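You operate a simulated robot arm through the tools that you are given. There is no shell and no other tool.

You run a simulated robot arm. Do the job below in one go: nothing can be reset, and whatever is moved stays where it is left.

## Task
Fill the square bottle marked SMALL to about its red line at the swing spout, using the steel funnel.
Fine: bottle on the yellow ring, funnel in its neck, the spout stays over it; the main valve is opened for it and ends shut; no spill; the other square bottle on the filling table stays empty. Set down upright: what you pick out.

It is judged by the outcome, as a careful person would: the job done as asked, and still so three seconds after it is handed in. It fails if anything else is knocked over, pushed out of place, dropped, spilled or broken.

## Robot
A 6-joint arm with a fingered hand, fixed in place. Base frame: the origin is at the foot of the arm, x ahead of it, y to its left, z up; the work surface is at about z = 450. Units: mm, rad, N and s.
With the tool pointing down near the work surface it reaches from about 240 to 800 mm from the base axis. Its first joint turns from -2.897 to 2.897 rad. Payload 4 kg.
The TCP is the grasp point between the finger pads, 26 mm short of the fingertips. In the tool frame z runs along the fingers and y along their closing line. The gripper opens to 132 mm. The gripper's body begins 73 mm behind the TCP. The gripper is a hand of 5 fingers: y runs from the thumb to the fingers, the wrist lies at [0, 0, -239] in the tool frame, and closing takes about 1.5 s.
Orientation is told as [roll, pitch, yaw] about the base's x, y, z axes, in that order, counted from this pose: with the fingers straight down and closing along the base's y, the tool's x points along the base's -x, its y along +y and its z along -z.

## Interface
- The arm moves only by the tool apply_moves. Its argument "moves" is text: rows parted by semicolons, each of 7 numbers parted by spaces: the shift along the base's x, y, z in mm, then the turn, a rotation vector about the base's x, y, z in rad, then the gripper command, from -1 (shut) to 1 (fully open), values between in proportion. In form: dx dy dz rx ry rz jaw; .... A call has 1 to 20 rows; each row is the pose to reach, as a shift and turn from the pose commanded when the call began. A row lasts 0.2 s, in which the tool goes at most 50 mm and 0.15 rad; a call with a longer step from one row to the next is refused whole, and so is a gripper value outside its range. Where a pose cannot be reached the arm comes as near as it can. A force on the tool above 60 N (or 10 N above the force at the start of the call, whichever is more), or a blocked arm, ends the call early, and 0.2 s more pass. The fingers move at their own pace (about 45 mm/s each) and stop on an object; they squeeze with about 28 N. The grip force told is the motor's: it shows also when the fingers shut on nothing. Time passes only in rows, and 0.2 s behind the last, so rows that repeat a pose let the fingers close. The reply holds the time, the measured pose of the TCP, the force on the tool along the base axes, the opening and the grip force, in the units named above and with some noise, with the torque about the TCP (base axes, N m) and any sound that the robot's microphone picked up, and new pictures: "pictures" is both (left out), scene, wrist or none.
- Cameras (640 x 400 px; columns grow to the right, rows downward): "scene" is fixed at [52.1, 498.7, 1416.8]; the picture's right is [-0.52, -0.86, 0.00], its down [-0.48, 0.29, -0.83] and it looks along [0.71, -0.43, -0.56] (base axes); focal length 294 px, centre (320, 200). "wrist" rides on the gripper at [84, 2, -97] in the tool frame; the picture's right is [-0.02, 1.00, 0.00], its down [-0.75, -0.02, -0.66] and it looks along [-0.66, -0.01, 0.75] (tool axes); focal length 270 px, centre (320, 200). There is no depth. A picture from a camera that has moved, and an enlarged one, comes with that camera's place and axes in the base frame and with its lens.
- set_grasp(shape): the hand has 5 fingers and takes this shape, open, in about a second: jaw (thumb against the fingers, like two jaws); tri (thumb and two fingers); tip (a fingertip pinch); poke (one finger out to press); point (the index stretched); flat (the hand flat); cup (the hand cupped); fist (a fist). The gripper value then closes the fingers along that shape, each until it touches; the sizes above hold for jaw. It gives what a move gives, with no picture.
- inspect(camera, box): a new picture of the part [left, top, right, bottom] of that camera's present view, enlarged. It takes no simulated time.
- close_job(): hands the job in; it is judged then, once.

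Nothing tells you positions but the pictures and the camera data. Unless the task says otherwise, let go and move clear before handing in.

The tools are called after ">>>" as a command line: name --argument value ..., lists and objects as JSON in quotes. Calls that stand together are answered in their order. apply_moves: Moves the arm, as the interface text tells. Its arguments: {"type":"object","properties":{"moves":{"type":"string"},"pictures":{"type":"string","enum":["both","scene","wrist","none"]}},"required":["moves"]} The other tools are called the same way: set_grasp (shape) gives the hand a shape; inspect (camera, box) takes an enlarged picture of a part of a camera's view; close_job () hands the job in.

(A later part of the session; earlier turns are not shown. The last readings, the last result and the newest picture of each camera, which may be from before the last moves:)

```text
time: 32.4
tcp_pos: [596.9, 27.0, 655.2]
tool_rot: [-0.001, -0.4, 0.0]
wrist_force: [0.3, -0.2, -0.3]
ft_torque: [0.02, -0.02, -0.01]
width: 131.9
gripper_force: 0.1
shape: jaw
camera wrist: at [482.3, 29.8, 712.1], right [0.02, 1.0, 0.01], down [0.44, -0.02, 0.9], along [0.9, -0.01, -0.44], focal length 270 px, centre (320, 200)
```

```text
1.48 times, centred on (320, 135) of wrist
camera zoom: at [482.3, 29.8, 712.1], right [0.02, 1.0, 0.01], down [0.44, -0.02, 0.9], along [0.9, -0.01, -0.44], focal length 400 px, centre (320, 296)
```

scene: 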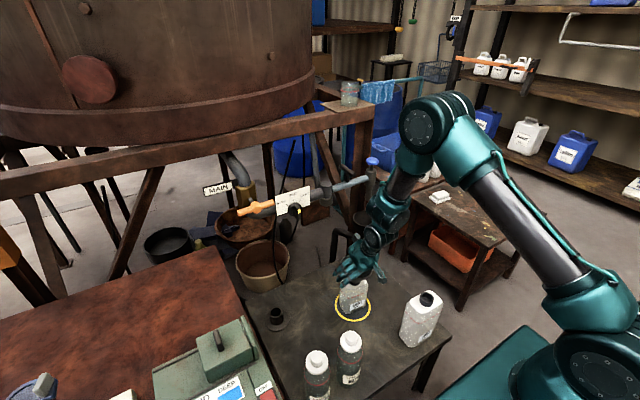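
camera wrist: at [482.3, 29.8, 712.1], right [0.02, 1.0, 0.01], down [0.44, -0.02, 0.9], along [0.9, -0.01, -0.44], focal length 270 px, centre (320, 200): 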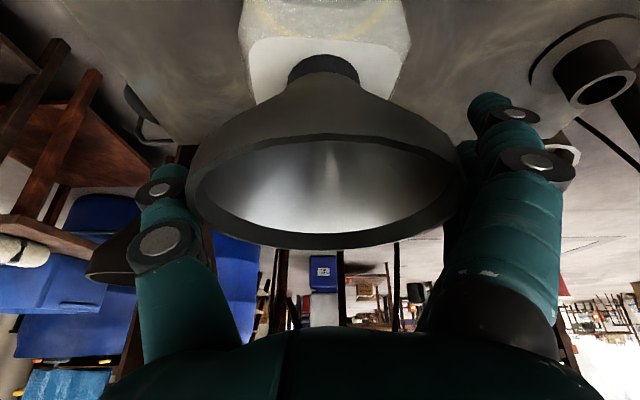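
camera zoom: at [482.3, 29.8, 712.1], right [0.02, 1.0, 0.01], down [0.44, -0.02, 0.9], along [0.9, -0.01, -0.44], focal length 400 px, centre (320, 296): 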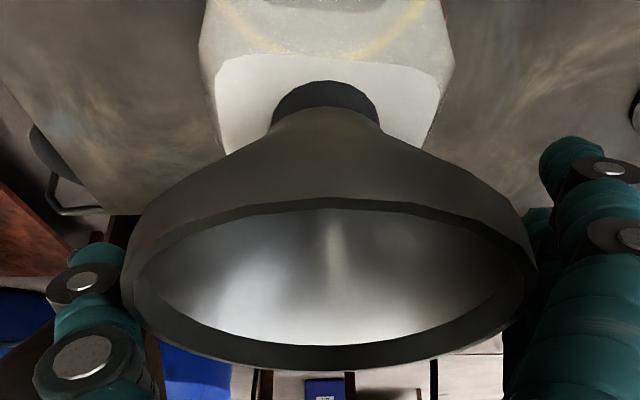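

The funnel stays upright in the neck with the hand open. I'll centre slightly in y and rise straight up off it.

>>> apply_moves --moves "0 2 0 0 0 0 1; 0 2 10 0 0 0 1; 0 2 25 0 0 0 1; 0 2 50 0 0 0 1; 0 2 90 0 0 0 1; -20 2 120 0 0 0 1; -50 2 130 0 0 0 1; -50 2 130 0 0 0 1"

>>> inspect --camera "scene" --box '[310, 210, 410, 330]'

>>> inspect --camera "wrist" --box '[200, 0, 440, 200]'

```text
time: 34.2
tcp_pos: [546.3, 30.3, 784.0]
tool_rot: [0.001, -0.4, 0.001]
wrist_force: [-0.4, -0.4, 0.0]
ft_torque: [0.0, 0.0, -0.01]
width: 131.7
gripper_force: 0.1
shape: jaw
camera wrist: at [431.5, 33.3, 841.8], right [0.02, 1.0, 0.01], down [0.44, -0.02, 0.9], along [0.9, -0.01, -0.44], focal length 270 px, centre (320, 200)
```

scene: 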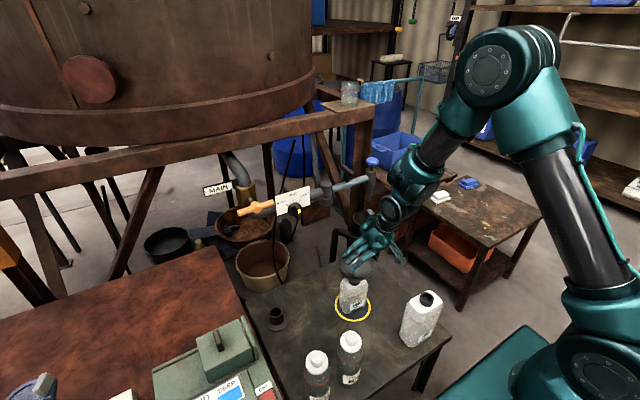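
wrist: 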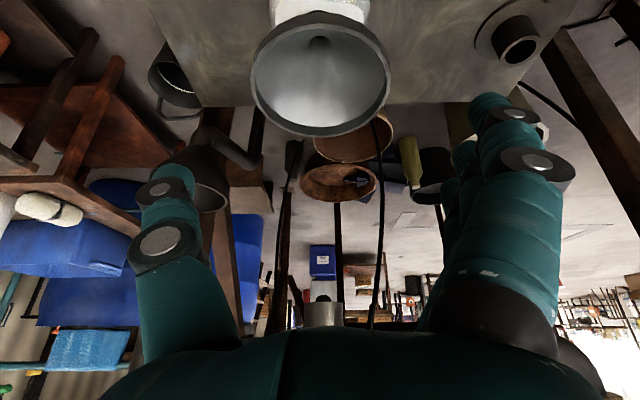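

```text
3.33 times, centred on (360, 270) of scene
camera zoom: at [52.1, 498.7, 1416.8], right [-0.52, -0.86, 0.0], down [-0.48, 0.29, -0.83], along [0.71, -0.43, -0.56], focal length 979 px, centre (187, -33)
```

zoom: 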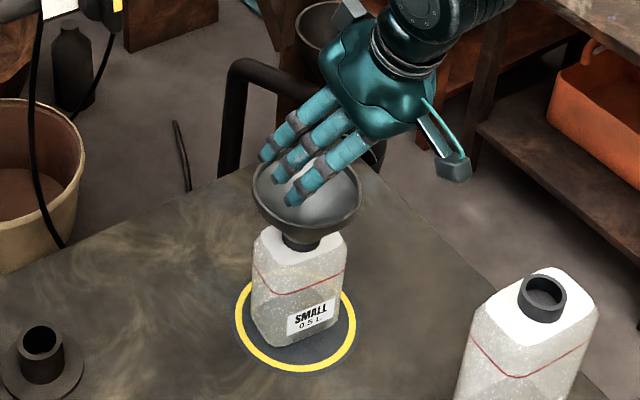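

```text
2.00 times, centred on (320, 100) of wrist
camera zoom: at [431.5, 33.3, 841.8], right [0.02, 1.0, 0.01], down [0.44, -0.02, 0.9], along [0.9, -0.01, -0.44], focal length 541 px, centre (320, 400)
```

zoom: 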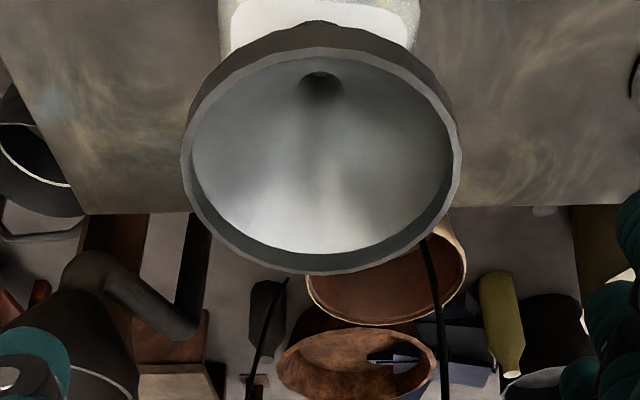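

The bottle and funnel are well set. Next is the swing spout, so I'll rise and get a close look at its T-handle.

>>> apply_moves --moves "0 -10 35 0 0 0 1; 0 -20 70 0 0 0 1; 10 -35 105 0 0 0 1; 20 -50 140 0 0 0 1; 35 -70 175 0 0 0 1; 54 -90 210 0 0 0 0.6; 54 -90 215 0 0 0 0.3; 54 -90 215 0 0 0 0.3"

>>> inspect --camera "wrist" --box '[200, 100, 440, 260]'

>>> inspect --camera "scene" --box '[300, 120, 420, 220]'

```text
time: 36.0
tcp_pos: [600.5, -58.9, 1000.3]
tool_rot: [-0.001, -0.4, 0.001]
wrist_force: [0.4, -0.9, 0.1]
ft_torque: [0.0, 0.03, 0.0]
width: 86.4
gripper_force: 0.1
shape: jaw
camera wrist: at [486.1, -56.7, 1056.7], right [0.02, 1.0, 0.01], down [0.44, -0.02, 0.9], along [0.9, -0.01, -0.44], focal length 270 px, centre (320, 200)
```

scene: 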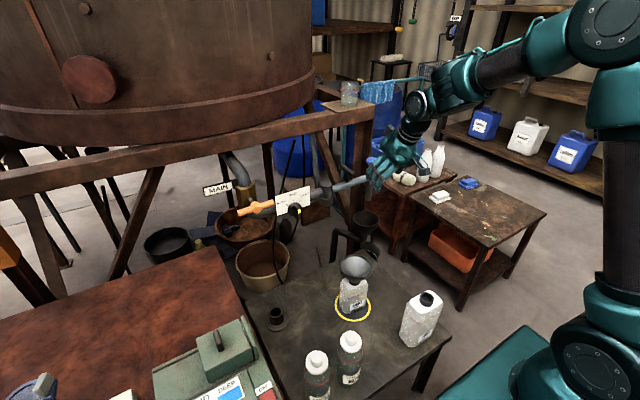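
wrist: 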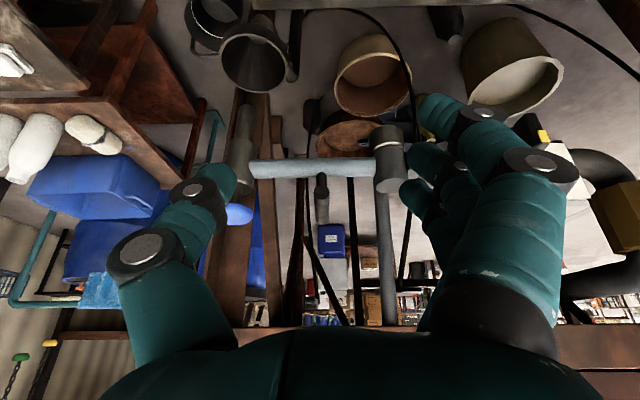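

```text
2.50 times, centred on (320, 180) of wrist
camera zoom: at [486.1, -56.7, 1056.7], right [0.02, 1.0, 0.01], down [0.44, -0.02, 0.9], along [0.9, -0.01, -0.44], focal length 676 px, centre (320, 250)
```

zoom: 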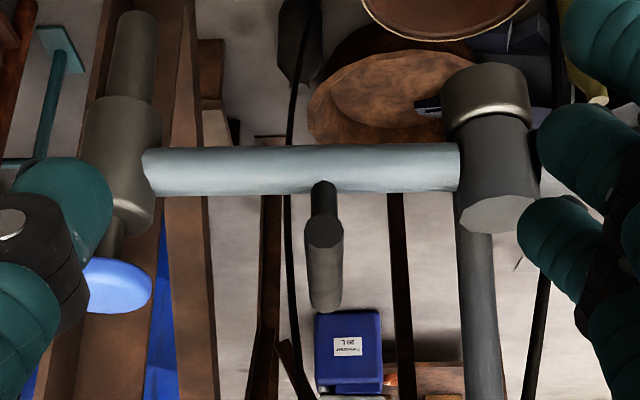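

```text
4.00 times, centred on (360, 170) of scene
camera zoom: at [52.1, 498.7, 1416.8], right [-0.52, -0.86, 0.0], down [-0.48, 0.29, -0.83], along [0.71, -0.43, -0.56], focal length 1175 px, centre (160, 320)
```

zoom: 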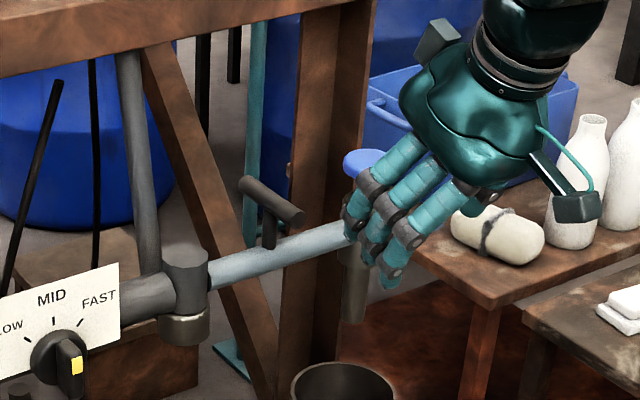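

The T-handle bar seems to run along x from about 747 to 830 at (y -59, z 922), with the pipe below at z 863 and the swivel near (788, 31). I'll go over the bar's near end with the jaws part-open.

>>> apply_moves --moves "40 0 0 0 0 0 0; 80 1 0 0 0 0 -0.2; 120 1.5 0 0 0 0 -0.2; 150 1.5 -10 0 0 0 -0.2; 158 1.5 -30 0 0 0 -0.2; 158 1.5 -30 0 0 0 -0.2"

>>> inspect --camera "wrist" --box '[200, 80, 440, 260]'

>>> inspect --camera "scene" --box '[290, 120, 410, 220]'

```text
time: 37.4
tcp_pos: [759.1, -58.6, 970.0]
tool_rot: [-0.001, -0.4, 0.001]
wrist_force: [-0.7, -0.9, 0.9]
ft_torque: [0.01, -0.01, -0.01]
width: 53.5
gripper_force: 0.1
shape: jaw
camera wrist: at [644.9, -55.5, 1026.5], right [0.02, 1.0, 0.01], down [0.44, -0.02, 0.9], along [0.9, -0.01, -0.44], focal length 270 px, centre (320, 200)
```

scene: 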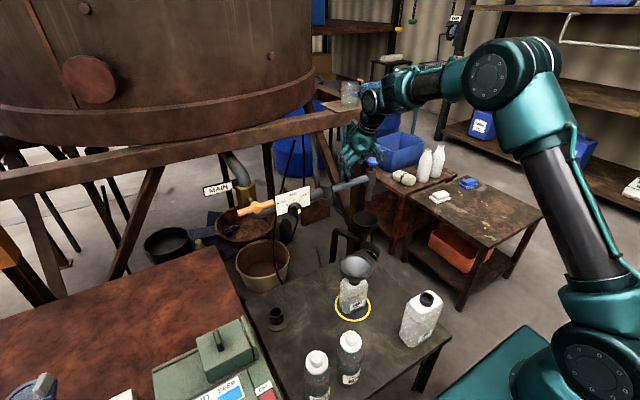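
wrist: 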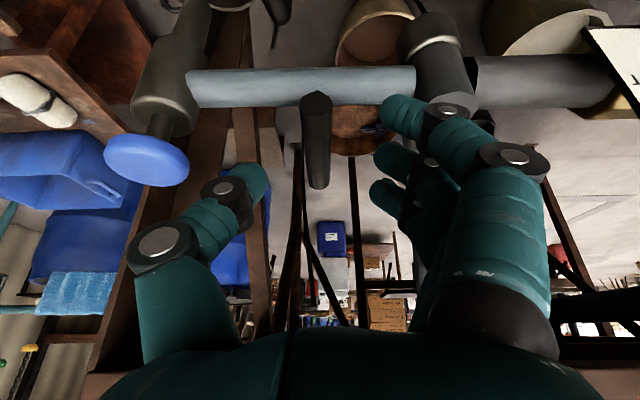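

```text
2.22 times, centred on (320, 170) of wrist
camera zoom: at [644.9, -55.5, 1026.5], right [0.02, 1.0, 0.01], down [0.44, -0.02, 0.9], along [0.9, -0.01, -0.44], focal length 601 px, centre (320, 267)
```

zoom: 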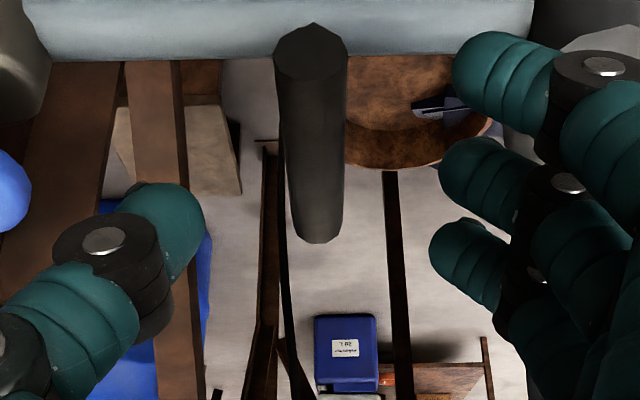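

```text
4.00 times, centred on (350, 170) of scene
camera zoom: at [52.1, 498.7, 1416.8], right [-0.52, -0.86, 0.0], down [-0.48, 0.29, -0.83], along [0.71, -0.43, -0.56], focal length 1175 px, centre (200, 320)
```

zoom: 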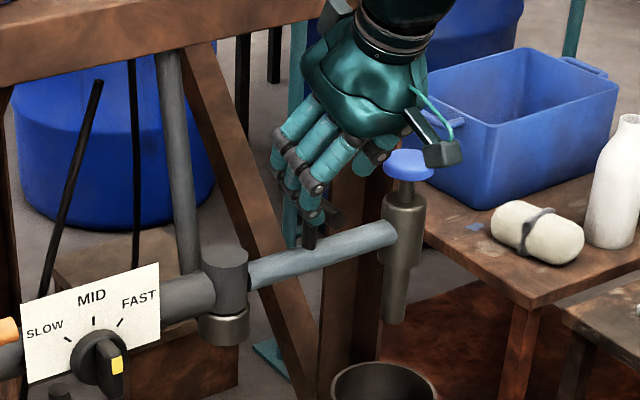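

The bar lies midway between thumb and fingers, at about y=-59 and z=920. I'll lower onto it and close.

>>> apply_moves --moves "3 0 -15 0 0 0 -0.2; 6 0 -30 0 0 0 -0.2; 8 0 -44 0 0 0 -0.2; 8 0 -44 0 0 0 -0.6; 8 0 -44 0 0 0 -1; 8 0 -44 0 0 0 -1; 8 0 -44 0 0 0 -1"

>>> inspect --camera "wrist" --box '[200, 80, 440, 260]'

>>> inspect --camera "scene" --box '[290, 120, 410, 220]'

```text
time: 39.0
tcp_pos: [766.2, -59.9, 924.9]
tool_rot: [0.001, -0.4, 0.0]
wrist_force: [0.4, -1.3, -4.0]
ft_torque: [0.0, -0.01, 0.18]
width: 5.8
gripper_force: 19.3
shape: jaw
camera wrist: at [652.1, -57.1, 982.1], right [0.02, 1.0, 0.01], down [0.44, -0.02, 0.9], along [0.9, -0.01, -0.44], focal length 270 px, centre (320, 200)
```

scene: 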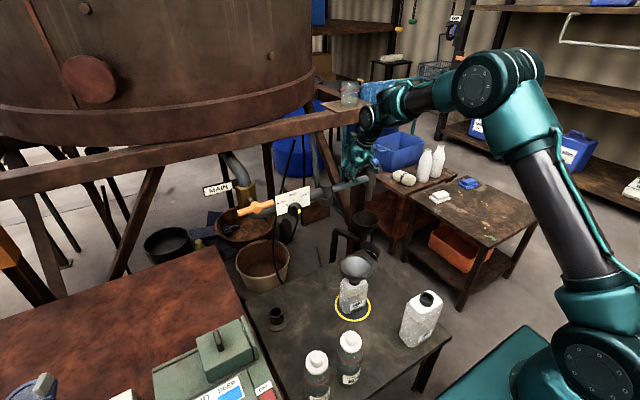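
wrist: 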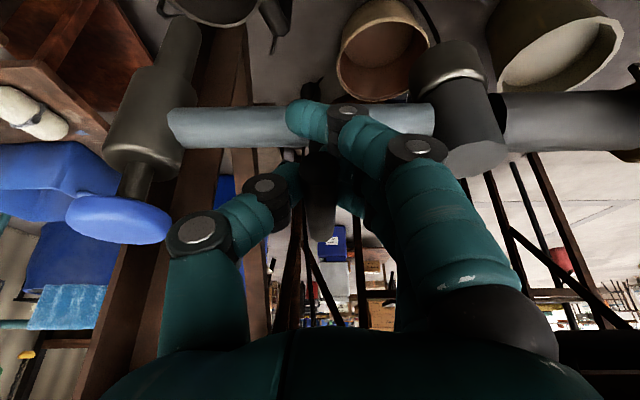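

```text
2.22 times, centred on (320, 170) of wrist
camera zoom: at [652.1, -57.1, 982.1], right [0.02, 1.0, 0.01], down [0.44, -0.02, 0.9], along [0.9, -0.01, -0.44], focal length 601 px, centre (320, 267)
```

zoom: 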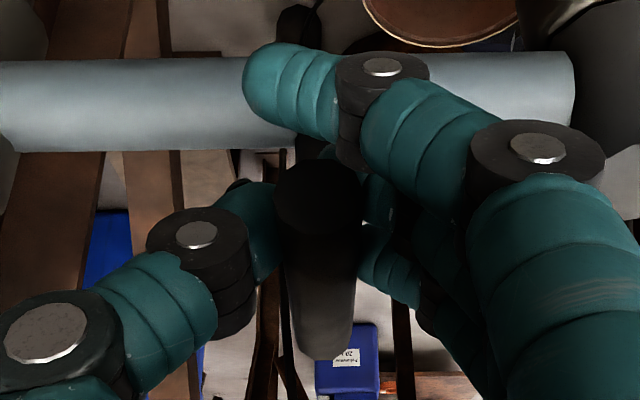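

```text
4.00 times, centred on (350, 170) of scene
camera zoom: at [52.1, 498.7, 1416.8], right [-0.52, -0.86, 0.0], down [-0.48, 0.29, -0.83], along [0.71, -0.43, -0.56], focal length 1175 px, centre (200, 320)
```

zoom: 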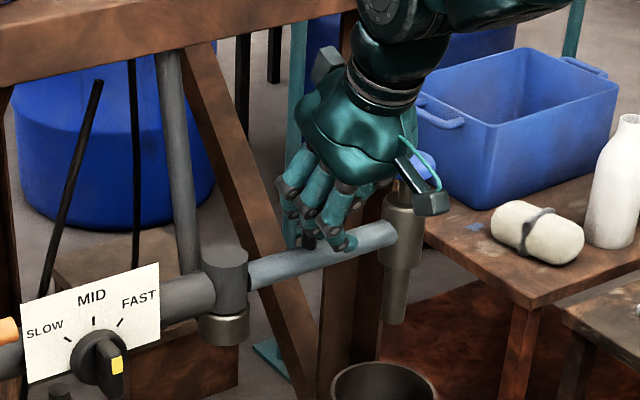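

One finger has closed in front of the bar's end instead of on it. I'll reopen, move 14 mm further along, and close again for a full grip.

>>> apply_moves --moves "0 0 0 0 0 0 -0.4; 0 0 0 0 0 0 -0.2; 0 0 0 0 0 0 -0.2; 7 0 0 0 0 0 -0.2; 15 0 0 0 0 0 -0.2; 15 0 0 0 0 0 -0.6; 15 0 0 0 0 0 -1; 15 0 0 0 0 0 -1; 15 0 0 0 0 0 -1"

>>> inspect --camera "wrist" --box '[200, 80, 440, 260]'

>>> inspect --camera "scene" --box '[290, 120, 410, 220]'

```text
time: 41.0
tcp_pos: [783.1, -60.4, 925.5]
tool_rot: [0.0, -0.4, -0.001]
wrist_force: [1.6, 0.8, -2.7]
ft_torque: [0.07, -0.07, 0.12]
width: 6.2
gripper_force: 21.1
shape: jaw
camera wrist: at [668.0, -57.2, 982.3], right [0.02, 1.0, 0.01], down [0.44, -0.02, 0.9], along [0.9, -0.01, -0.44], focal length 270 px, centre (320, 200)
```

scene: 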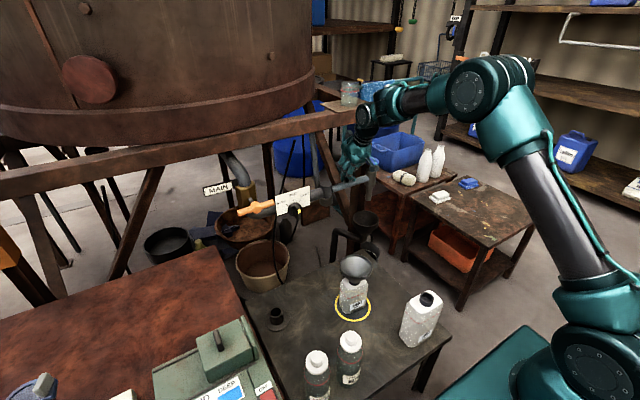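
wrist: 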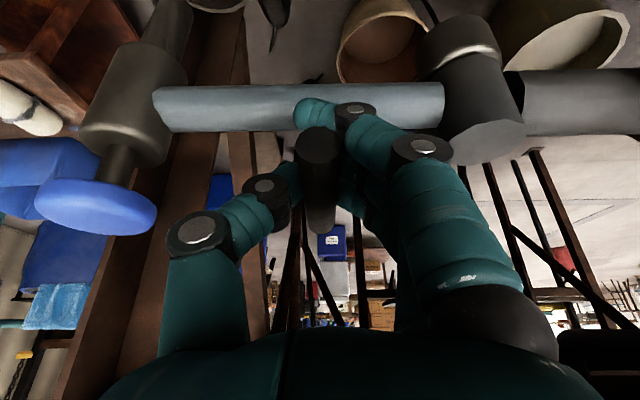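

```text
2.22 times, centred on (320, 170) of wrist
camera zoom: at [668.0, -57.2, 982.3], right [0.02, 1.0, 0.01], down [0.44, -0.02, 0.9], along [0.9, -0.01, -0.44], focal length 601 px, centre (320, 267)
```

zoom: 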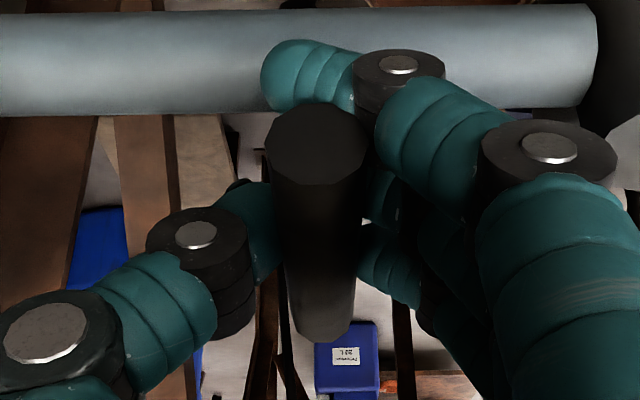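

```text
4.00 times, centred on (350, 170) of scene
camera zoom: at [52.1, 498.7, 1416.8], right [-0.52, -0.86, 0.0], down [-0.48, 0.29, -0.83], along [0.71, -0.43, -0.56], focal length 1175 px, centre (200, 320)
```

zoom: 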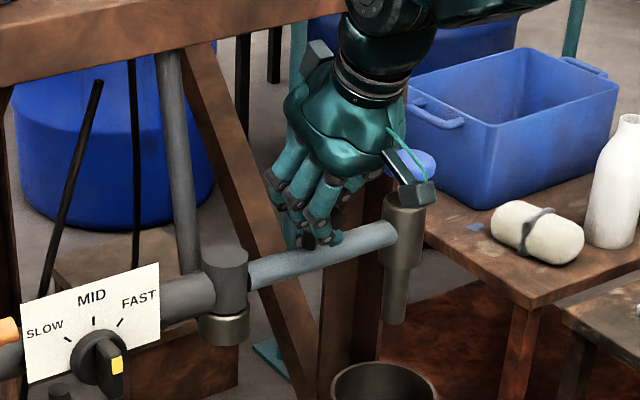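

The hand now wraps around the bar. I'll try a small pull along the swing arc, about 0.2 rad, and watch the force and whether the spout follows.

>>> apply_moves --moves "-4.6 0.4 0 0 0 -0.05 -1; -9.1 1 0 0 0 -0.1 -1; -13.6 1.9 0 0 0 -0.15 -1; -18 2.9 0 0 0 -0.2 -1; -18 2.9 0 0 0 -0.2 -1"

>>> inspect --camera "scene" --box '[290, 120, 410, 220]'

>>> inspect --camera "wrist" --box '[200, 80, 440, 260]'

```text
time: 42.2
tcp_pos: [763.9, -57.1, 924.6]
tool_rot: [-0.001, -0.398, -0.2]
wrist_force: [0.3, 2.7, -13.7]
ft_torque: [0.1, -0.03, 0.1]
width: 5.9
gripper_force: 27.6
shape: jaw
camera wrist: at [652.1, -30.8, 982.6], right [0.22, 0.98, 0.01], down [0.43, -0.1, 0.9], along [0.88, -0.19, -0.44], focal length 270 px, centre (320, 200)
```

scene: 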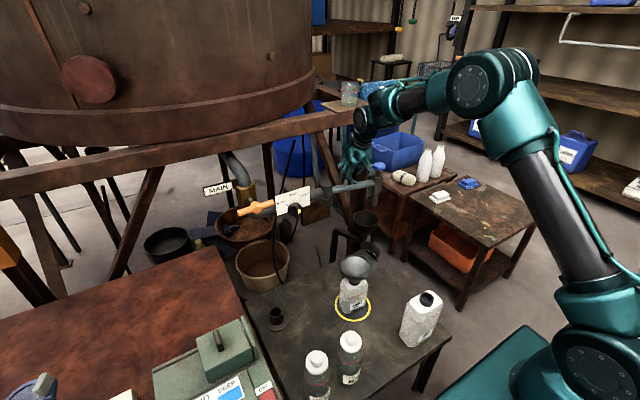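
wrist: 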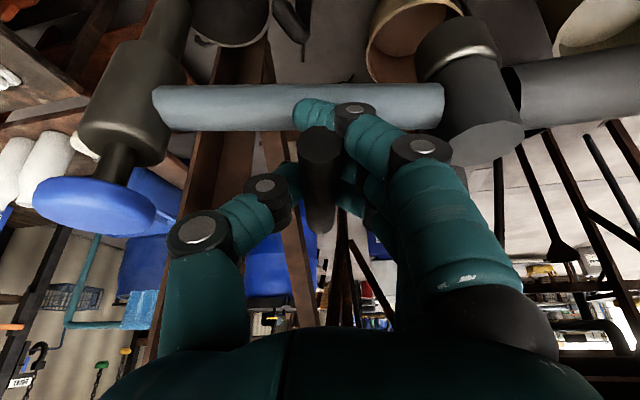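

```text
4.00 times, centred on (350, 170) of scene
camera zoom: at [52.1, 498.7, 1416.8], right [-0.52, -0.86, 0.0], down [-0.48, 0.29, -0.83], along [0.71, -0.43, -0.56], focal length 1175 px, centre (200, 320)
```

zoom: 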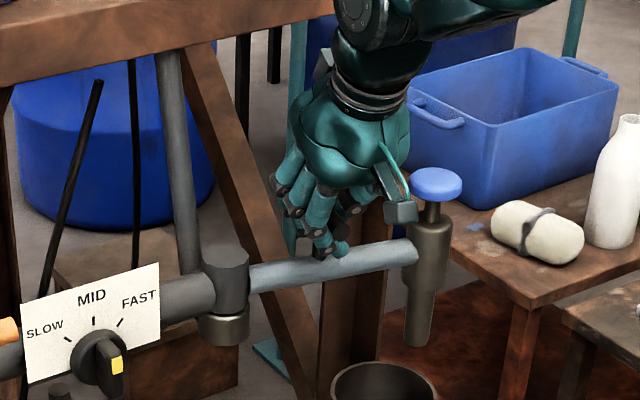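

```text
2.22 times, centred on (320, 170) of wrist
camera zoom: at [652.1, -30.8, 982.6], right [0.22, 0.98, 0.01], down [0.43, -0.1, 0.9], along [0.88, -0.19, -0.44], focal length 601 px, centre (320, 267)
```

zoom: 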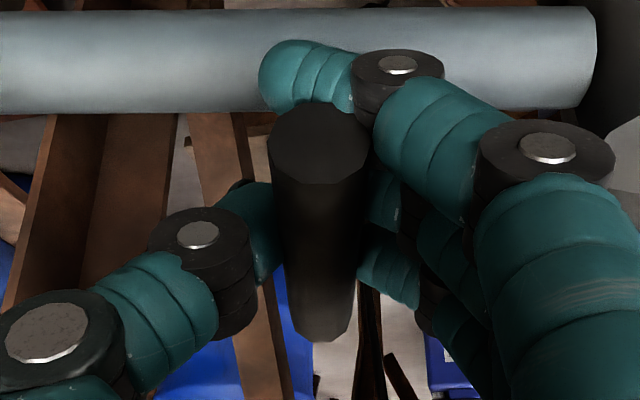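

The spout follows the hand smoothly with low forces. I'll carry on along the arc to about 0.8 rad.

>>> apply_moves --moves "-4.4 1.4 0 0 0 -0.05 -1; -8.7 2.8 0 0 0 -0.1 -1; -17.1 6.5 0 0 0 -0.2 -1; -25.1 10.9 0 0 0 -0.3 -1; -32.6 16.2 0 0 0 -0.4 -1; -39.5 22.2 0 0 0 -0.5 -1; -45.8 28.8 0 0 0 -0.6 -1; -45.8 28.8 0 0 0 -0.6 -1"

>>> inspect --camera "scene" --box '[290, 130, 430, 260]'

```text
time: 44.0
tcp_pos: [719.1, -27.7, 926.3]
tool_rot: [0.0, -0.4, -0.801]
wrist_force: [8.2, 9.6, -16.2]
ft_torque: [0.14, -0.19, 0.23]
width: 5.2
gripper_force: 28.0
shape: jaw
camera wrist: at [640.4, 57.6, 982.8], right [0.73, 0.68, 0.01], down [0.29, -0.32, 0.9], along [0.62, -0.65, -0.44], focal length 270 px, centre (320, 200)
```

scene: 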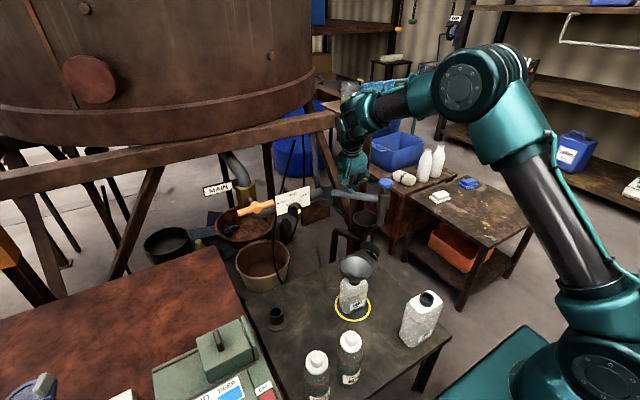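
wrist: 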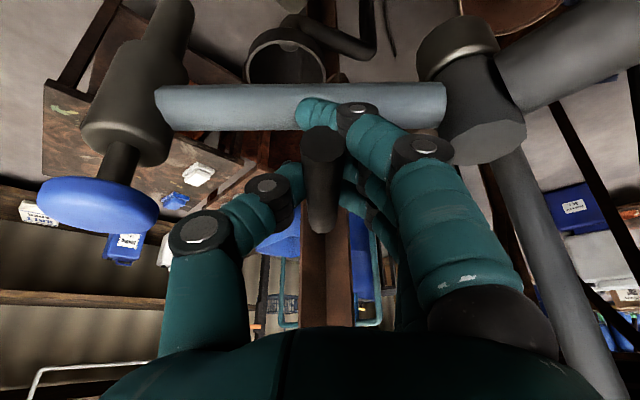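

```text
3.08 times, centred on (360, 195) of scene
camera zoom: at [52.1, 498.7, 1416.8], right [-0.52, -0.86, 0.0], down [-0.48, 0.29, -0.83], along [0.71, -0.43, -0.56], focal length 904 px, centre (197, 215)
```

zoom: 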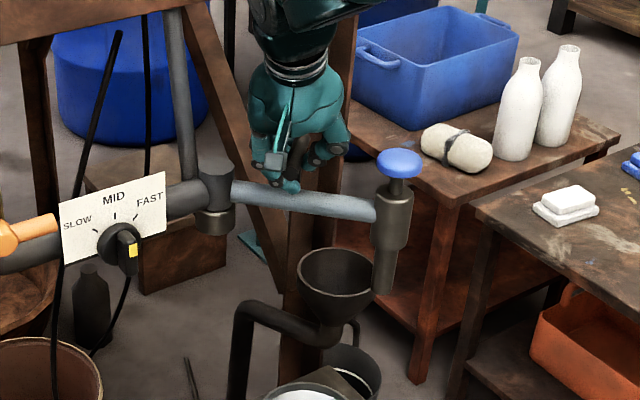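

The spout is halfway round. I'll go on to about 1.4 rad and check it against the funnel.

>>> apply_moves --moves "-2.6 3.8 0 0 0 -0.05 -1; -5 7.5 0 0 0 -0.1 -1; -9.8 15.4 0 0 0 -0.2 -1; -13.8 23.6 -0.5 0 0 -0.3 -1; -17 32.1 -0.5 0 0 -0.4 -1; -19.3 40.9 -0.5 0 0 -0.5 -1; -20.7 49.9 -0.5 0 0 -0.6 -1; -20.7 49.9 -0.5 0 0 -0.6 -1"

>>> inspect --camera "scene" --box '[290, 150, 430, 330]'

```text
time: 45.8
tcp_pos: [697.9, 22.8, 926.0]
tool_rot: [0.001, -0.4, -1.402]
wrist_force: [16.9, 3.9, -4.7]
ft_torque: [-0.08, -0.35, 0.28]
width: 4.7
gripper_force: 28.0
shape: jaw
camera wrist: at [681.0, 137.4, 982.4], right [0.99, 0.15, 0.01], down [0.06, -0.43, 0.9], along [0.14, -0.89, -0.44], focal length 270 px, centre (320, 200)
```

scene: 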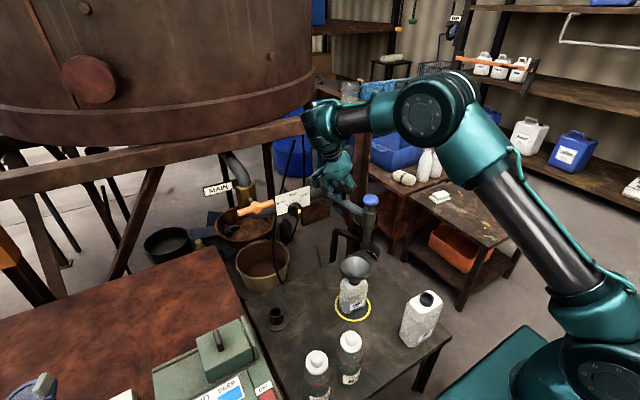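
wrist: 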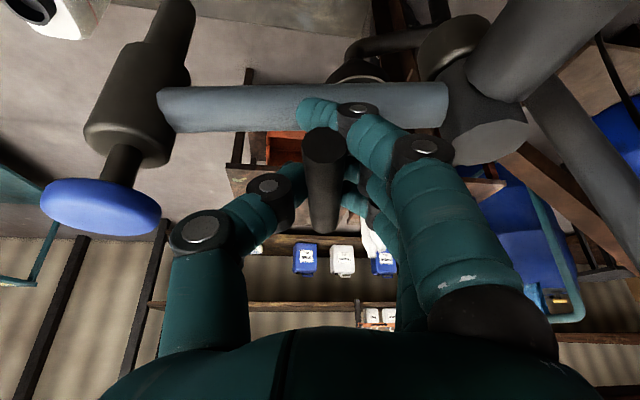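

```text
2.22 times, centred on (360, 240) of scene
camera zoom: at [52.1, 498.7, 1416.8], right [-0.52, -0.86, 0.0], down [-0.48, 0.29, -0.83], along [0.71, -0.43, -0.56], focal length 653 px, centre (231, 111)
```

zoom: 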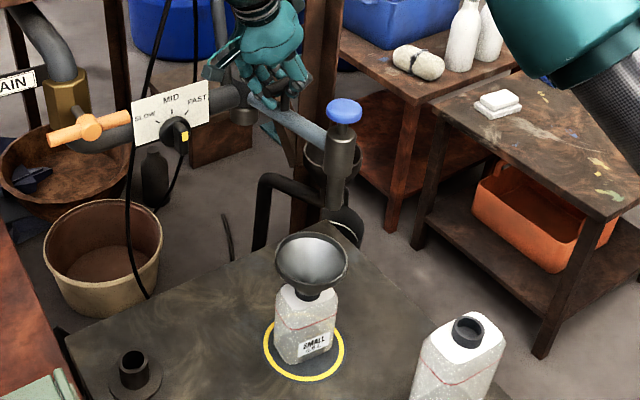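

Nearly there: the spout is about 30 mm short of being over the funnel. I'll ease through the last bit, with a small inward correction.

>>> apply_moves --moves "1 4.6 0 0 0 -0.05 -1; 1.2 9.2 0 0 0 -0.1 -1; 1.4 13.7 0 0 0 -0.15 -1; 1.5 15.6 0 0 0 -0.17 -1; 1.5 15.6 0 0 0 -0.17 -1"

>>> inspect --camera "scene" --box '[300, 170, 420, 330]'

>>> inspect --camera "wrist" --box '[0, 0, 240, 160]'

```text
time: 47.0
tcp_pos: [698.7, 36.7, 925.8]
tool_rot: [0.001, -0.398, -1.572]
wrist_force: [1.0, -1.8, -3.2]
ft_torque: [-0.18, -0.08, 0.19]
width: 4.8
gripper_force: 28.0
shape: jaw
camera wrist: at [701.9, 154.2, 982.1], right [1.0, -0.02, 0.01], down [-0.02, -0.44, 0.9], along [-0.01, -0.9, -0.44], focal length 270 px, centre (320, 200)
```

scene: 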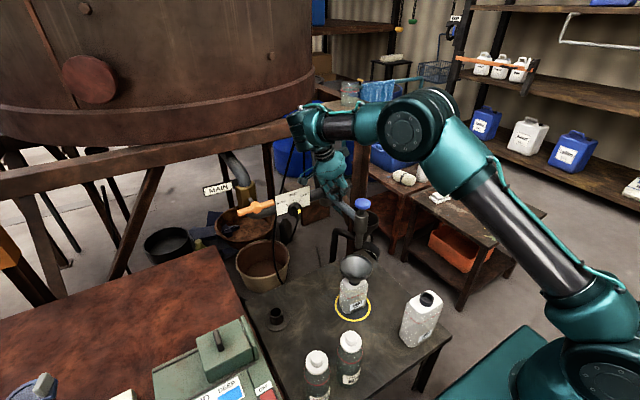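
wrist: 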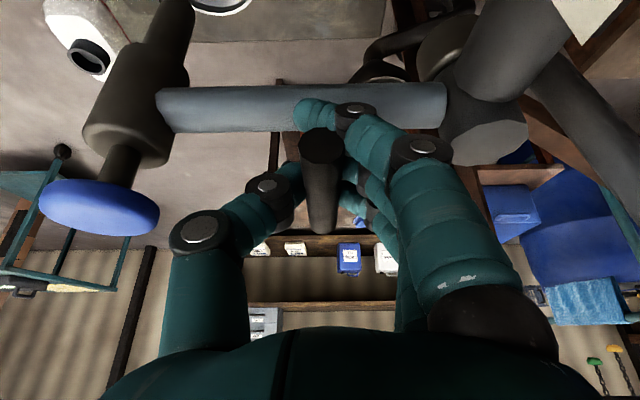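

```text
2.50 times, centred on (360, 250) of scene
camera zoom: at [52.1, 498.7, 1416.8], right [-0.52, -0.86, 0.0], down [-0.48, 0.29, -0.83], along [0.71, -0.43, -0.56], focal length 734 px, centre (220, 75)
```

zoom: 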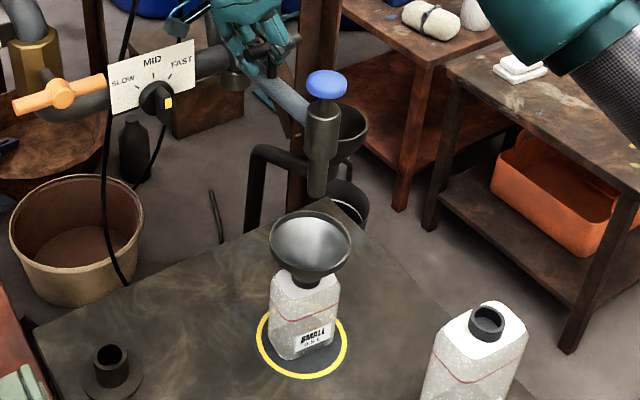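

```text
2.50 times, centred on (120, 80) of wrist
camera zoom: at [701.9, 154.2, 982.1], right [1.0, -0.02, 0.01], down [-0.02, -0.44, 0.9], along [-0.01, -0.9, -0.44], focal length 676 px, centre (820, 500)
```

zoom: 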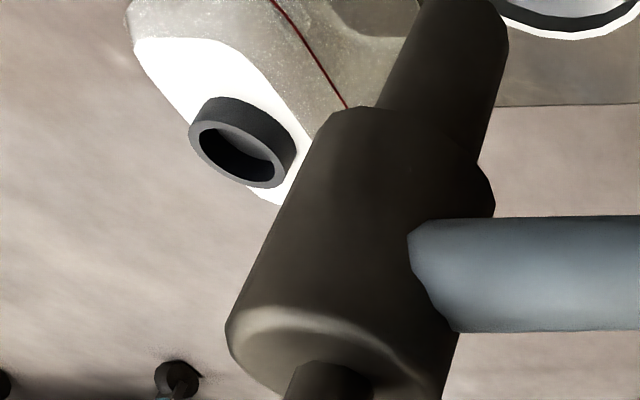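

The spout tip now sits over the funnel's centre at about (593, 31), roughly 90 mm above the rim. I'll release the T-handle and lift away.

>>> apply_moves --moves "0 0 0 0 0 0 -0.6; 0 0 0 0 0 0 -0.2; 0 0 0 0 0 0 0; 0 0 0 0 0 0 0; 0 0 0 0 0 0 0; 0 0 15 0 0 0 0; 0 0 40 0 0 0 0; 0 0 80 0 0 0 0; 0 0 110 0 0 0 0; 0 0 110 0 0 0 0"

>>> inspect --camera "scene" --box '[300, 170, 420, 330]'

>>> inspect --camera "scene" --box '[200, 160, 320, 250]'

```text
time: 49.2
tcp_pos: [674.6, 31.1, 1017.3]
tool_rot: [0.003, -0.4, -1.571]
wrist_force: [-0.3, -0.2, 0.8]
ft_torque: [-0.01, 0.01, 0.02]
width: 65.3
gripper_force: 0.0
shape: jaw
out of reach, approached as far as the arm can: row 8, 9, 10
camera wrist: at [677.2, 148.2, 1074.9], right [1.0, -0.02, 0.01], down [-0.02, -0.44, 0.9], along [-0.01, -0.9, -0.44], focal length 270 px, centre (320, 200)
```

scene: 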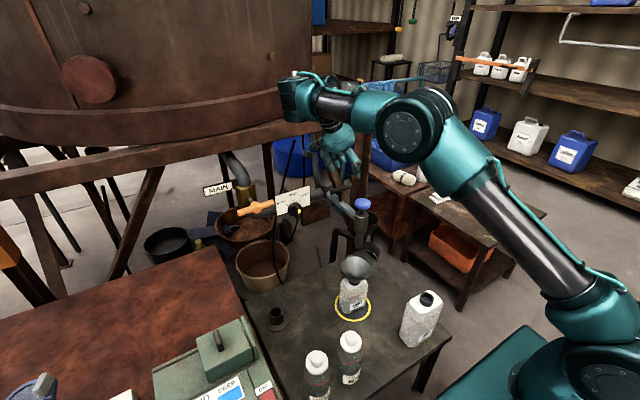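
wrist: 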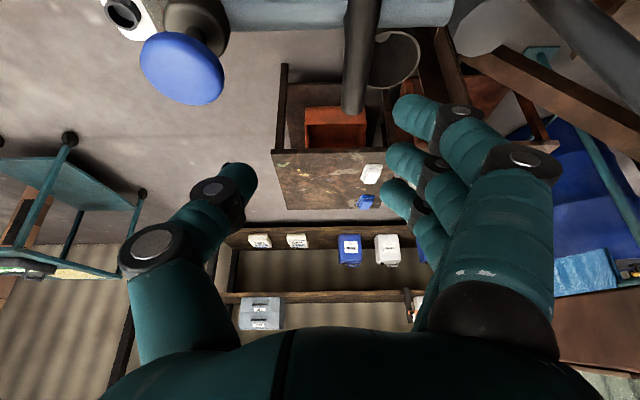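

```text
2.50 times, centred on (360, 250) of scene
camera zoom: at [52.1, 498.7, 1416.8], right [-0.52, -0.86, 0.0], down [-0.48, 0.29, -0.83], along [0.71, -0.43, -0.56], focal length 734 px, centre (220, 75)
```

zoom: 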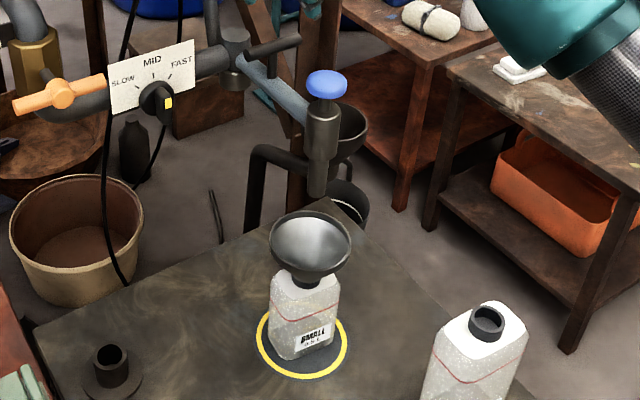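

```text
4.44 times, centred on (260, 205) of scene
camera zoom: at [52.1, 498.7, 1416.8], right [-0.52, -0.86, 0.0], down [-0.48, 0.29, -0.83], along [0.71, -0.43, -0.56], focal length 1305 px, centre (587, 178)
```

zoom: 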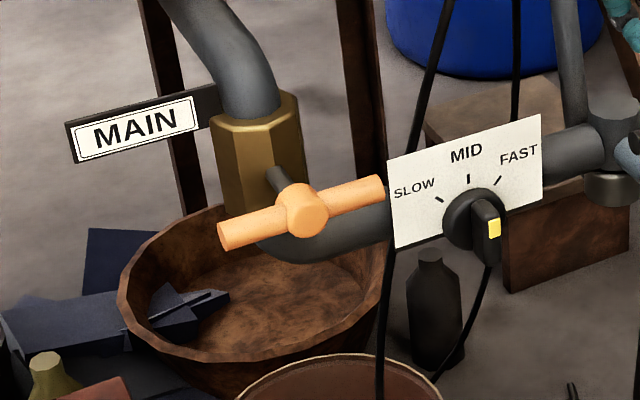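

The spout holds its position over the funnel. Now I'll bring the hand round to face the main valve, first turning the wrist back at a safe height.

>>> apply_moves --moves "-20 5 0 0 0 0.1 0; -40 10 0 0 0 0.24 0; -60 18 0 0 0 0.38 0; -80 26 0 0 0 0.52 0.3; -100 34 0 0 0 0.66 0.6; -120 42 0 0 0 0.8 0.6; -140 50 0 0 0 0.94 0.6; -140 58 0 0 0 1.08 0.6; -140 66 0 0 0 1.22 0.6; -140 74 0 0 0 1.36 0.6; -140 80 0 0 0 1.48 0.6; -140 80 0 0 0 1.571 0.6; -140 80 0 0 0 1.571 0.6"

>>> inspect --camera "scene" --box '[180, 130, 420, 290]'

```text
time: 52.0
tcp_pos: [535.9, 110.8, 1019.0]
tool_rot: [0.001, -0.399, 0.002]
wrist_force: [-0.7, 0.3, -0.6]
ft_torque: [0.0, 0.0, -0.05]
width: 105.5
gripper_force: 0.1
shape: jaw
camera wrist: at [421.5, 113.2, 1075.9], right [0.02, 1.0, 0.01], down [0.44, -0.02, 0.9], along [0.9, -0.01, -0.44], focal length 270 px, centre (320, 200)
```

scene: 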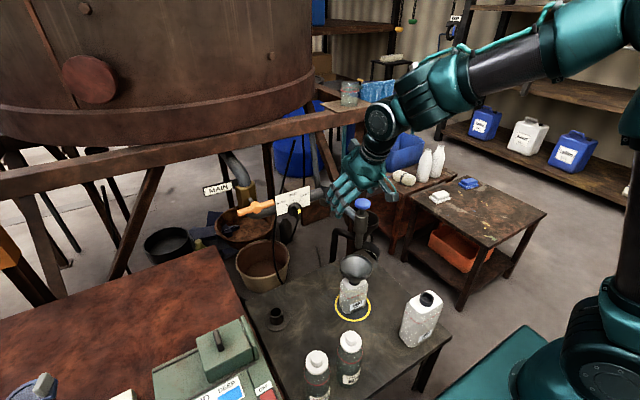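
wrist: 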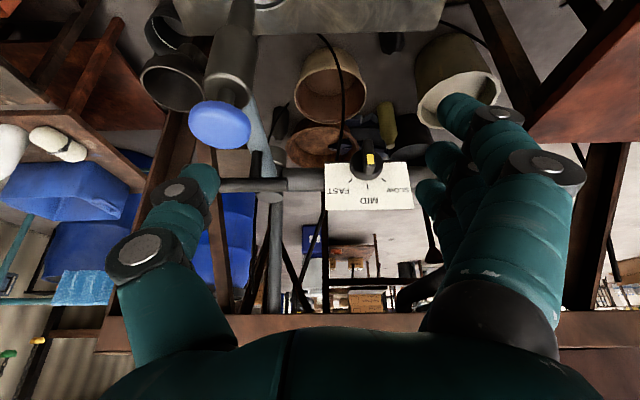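

```text
2.50 times, centred on (300, 210) of scene
camera zoom: at [52.1, 498.7, 1416.8], right [-0.52, -0.86, 0.0], down [-0.48, 0.29, -0.83], along [0.71, -0.43, -0.56], focal length 734 px, centre (370, 175)
```

zoom: 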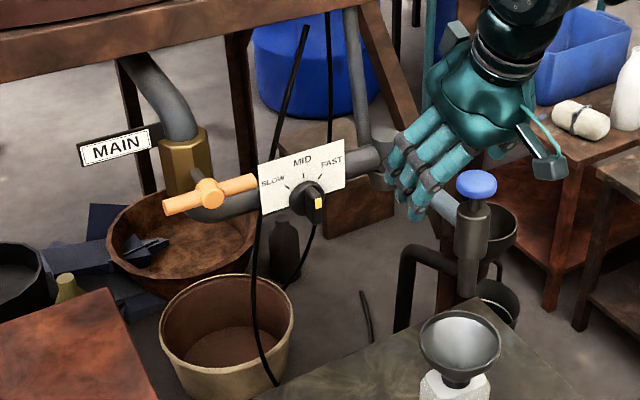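

Next I'll tip the hand to horizontal pointing at the valve, moving over to y≈316 while staying well back from it.

>>> apply_moves --moves "0 20 0 0 -0.1 0 0.6; 0 45 -5 0 -0.24 0 0.6; 0 70 -10 0 -0.38 0 0.6; 0 95 -18 0 -0.52 0 0.6; 0 120 -26 0 -0.66 0 0.6; 0 145 -34 0 -0.8 0 0.6; 5 170 -42 0 -0.94 0 0.6; 10 190 -50 0 -1.08 0 0.6; 15 205 -60 0 -1.171 0 0.6; 15 205 -60 0 -1.171 0 0.6"

>>> inspect --camera "wrist" --box '[160, 60, 480, 260]'

```text
time: 54.2
tcp_pos: [569.4, 331.0, 972.8]
tool_rot: [-0.041, -1.547, 0.042]
wrist_force: [0.2, 0.8, 0.4]
ft_torque: [-0.02, -0.01, -0.03]
width: 105.1
gripper_force: 0.0
shape: jaw
out of reach, approached as far as the arm can: row 9, 10
camera wrist: at [472.0, 333.4, 891.8], right [0.0, 1.0, 0.02], down [-0.64, -0.01, 0.77], along [0.77, -0.01, 0.64], focal length 270 px, centre (320, 200)
```

scene: 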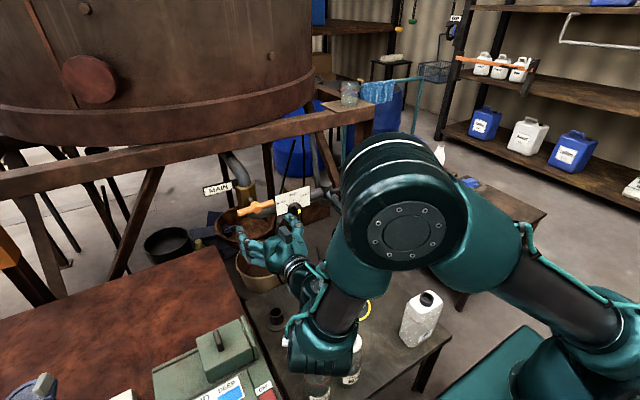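
wrist: 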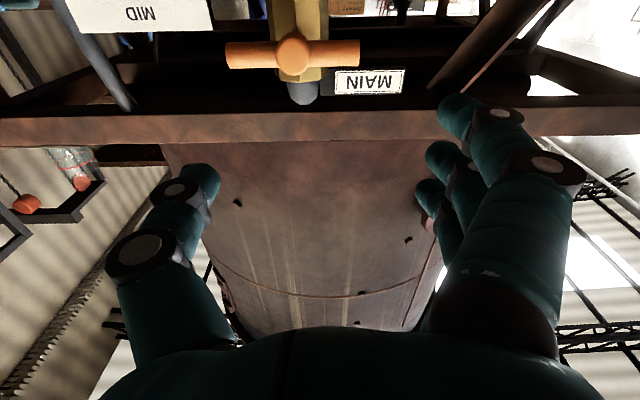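

```text
2.00 times, centred on (320, 160) of wrist
camera zoom: at [472.0, 333.4, 891.8], right [0.0, 1.0, 0.02], down [-0.64, -0.01, 0.77], along [0.77, -0.01, 0.64], focal length 541 px, centre (320, 280)
```

zoom: 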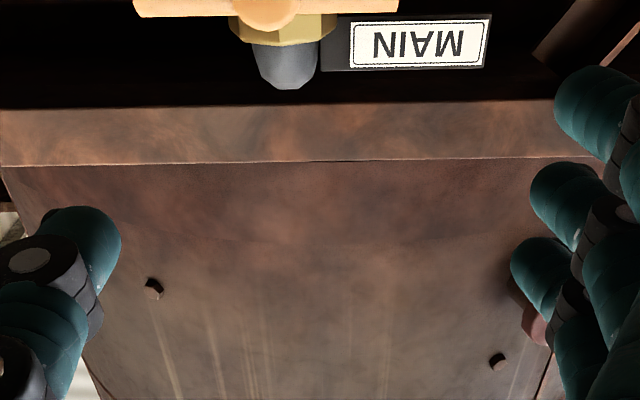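

The arm is near its folded limit here, but the hand is horizontal and faces the valve; the hub reads about (705, 312, 937). I'll move forward to a comfortable stand-off and square up.

>>> apply_moves --moves "20 -8 -15 0 -0.012 0 0.6; 40 -16 -30 0 -0.024 0 0.6; 40 -16 -30 0 -0.024 0 0.6" --pictures "none"

>>> apply_moves --moves "0 0 0 0.13 0 0 0.6; 0 0 0 0.26 0 0 0.6; 0 0 0 0.39 0 0 0.6; 0 0 0 0.52 0 0 0.6; 0 0 0 0.65 0 0 0.6; 0 0 0 0.78 0 0 0.6; 0 0 0 0.91 0 0 0.6; 0 0 0 1.04 0 0 0.6; 0 0 0 1.17 0 0 0.6; 0 0 0 1.3 0 0 0.6; 0 0 0 1.43 0 0 0.6; 0 0 0 1.571 0 0 0.6; 0 0 0 1.571 0 0 0.6"

>>> inspect --camera "scene" --box '[180, 130, 420, 290]'

```text
time: 55.0
tcp_pos: [621.6, 323.5, 949.6]
tool_rot: [-3.082, -1.556, 3.082]
wrist_force: [0.3, -0.3, -0.2]
ft_torque: [0.0, -0.01, -0.01]
width: 105.1
gripper_force: 0.1
shape: jaw
out of reach, approached as far as the arm can: row 1, 2, 3
```

```text
time: 57.8
tcp_pos: [619.5, 321.4, 951.8]
tool_rot: [1.571, 0.002, -1.594]
wrist_force: [-0.5, 0.2, 0.7]
ft_torque: [0.01, -0.03, 0.0]
width: 105.2
gripper_force: 0.2
shape: jaw
camera wrist: at [526.4, 409.3, 954.2], right [0.0, -0.02, 1.0], down [-0.68, -0.74, -0.02], along [0.74, -0.68, -0.01], focal length 270 px, centre (320, 200)
```

scene: 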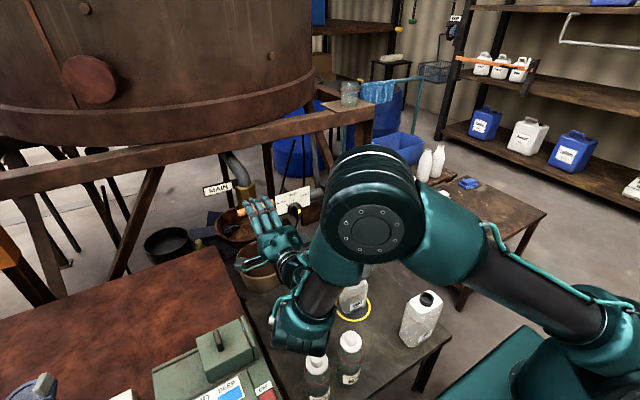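
wrist: 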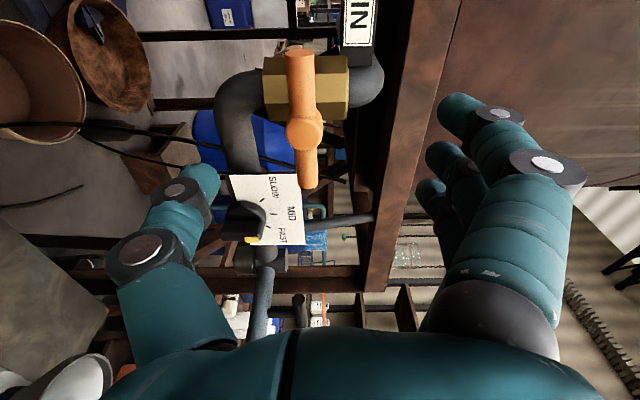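

```text
2.50 times, centred on (300, 210) of scene
camera zoom: at [52.1, 498.7, 1416.8], right [-0.52, -0.86, 0.0], down [-0.48, 0.29, -0.83], along [0.71, -0.43, -0.56], focal length 734 px, centre (370, 175)
```

zoom: 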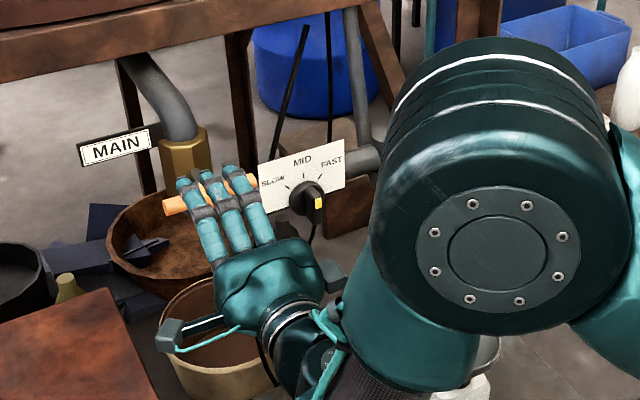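

The hand is now turned so the jaws close vertically around the horizontal handle, with the hub at about (711, 311, 940). I'll narrow the jaws and approach.

>>> apply_moves --moves "15 -4 -4 0 0 0 0.2; 30 -8 -8 0 0 0 0; 45 -10.4 -11.8 0 0 0 0; 45 -10.4 -11.8 0 0 0 0"

>>> inspect --camera "wrist" --box '[200, 40, 440, 240]'

>>> inspect --camera "scene" --box '[210, 160, 330, 270]'

```text
time: 58.8
tcp_pos: [665.9, 309.7, 939.8]
tool_rot: [1.571, -0.001, -1.595]
wrist_force: [-0.8, -0.4, 0.9]
ft_torque: [0.03, 0.03, 0.01]
width: 67.1
gripper_force: 0.1
shape: jaw
camera wrist: at [571.6, 397.8, 942.3], right [0.0, -0.02, 1.0], down [-0.68, -0.74, -0.02], along [0.74, -0.68, -0.01], focal length 270 px, centre (320, 200)
```

scene: 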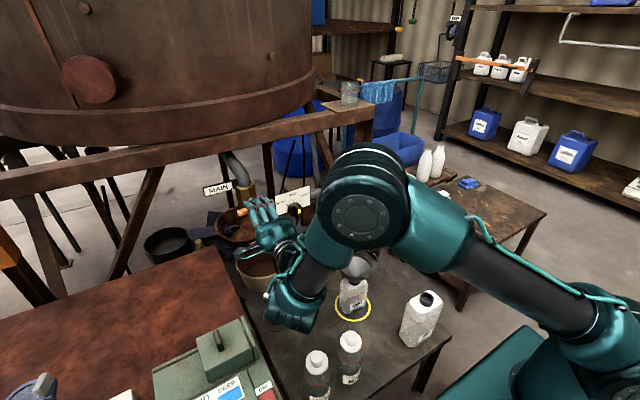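
wrist: 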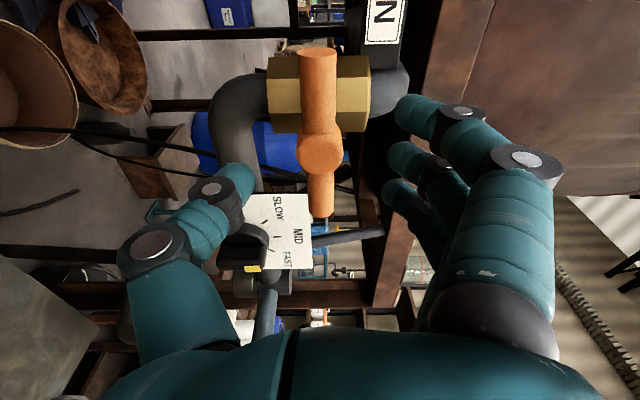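

```text
2.00 times, centred on (320, 140) of wrist
camera zoom: at [571.6, 397.8, 942.3], right [0.0, -0.02, 1.0], down [-0.68, -0.74, -0.02], along [0.74, -0.68, -0.01], focal length 541 px, centre (320, 320)
```

zoom: 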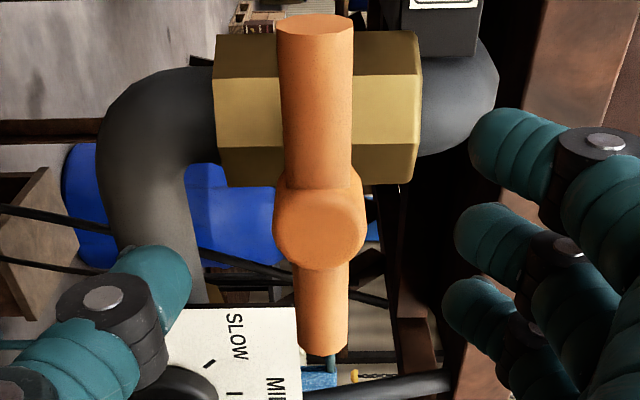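

```text
3.64 times, centred on (270, 215) of scene
camera zoom: at [52.1, 498.7, 1416.8], right [-0.52, -0.86, 0.0], down [-0.48, 0.29, -0.83], along [0.71, -0.43, -0.56], focal length 1068 px, centre (502, 146)
```

zoom: 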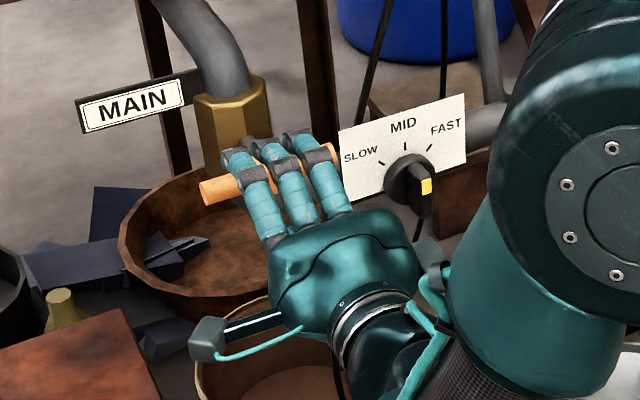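

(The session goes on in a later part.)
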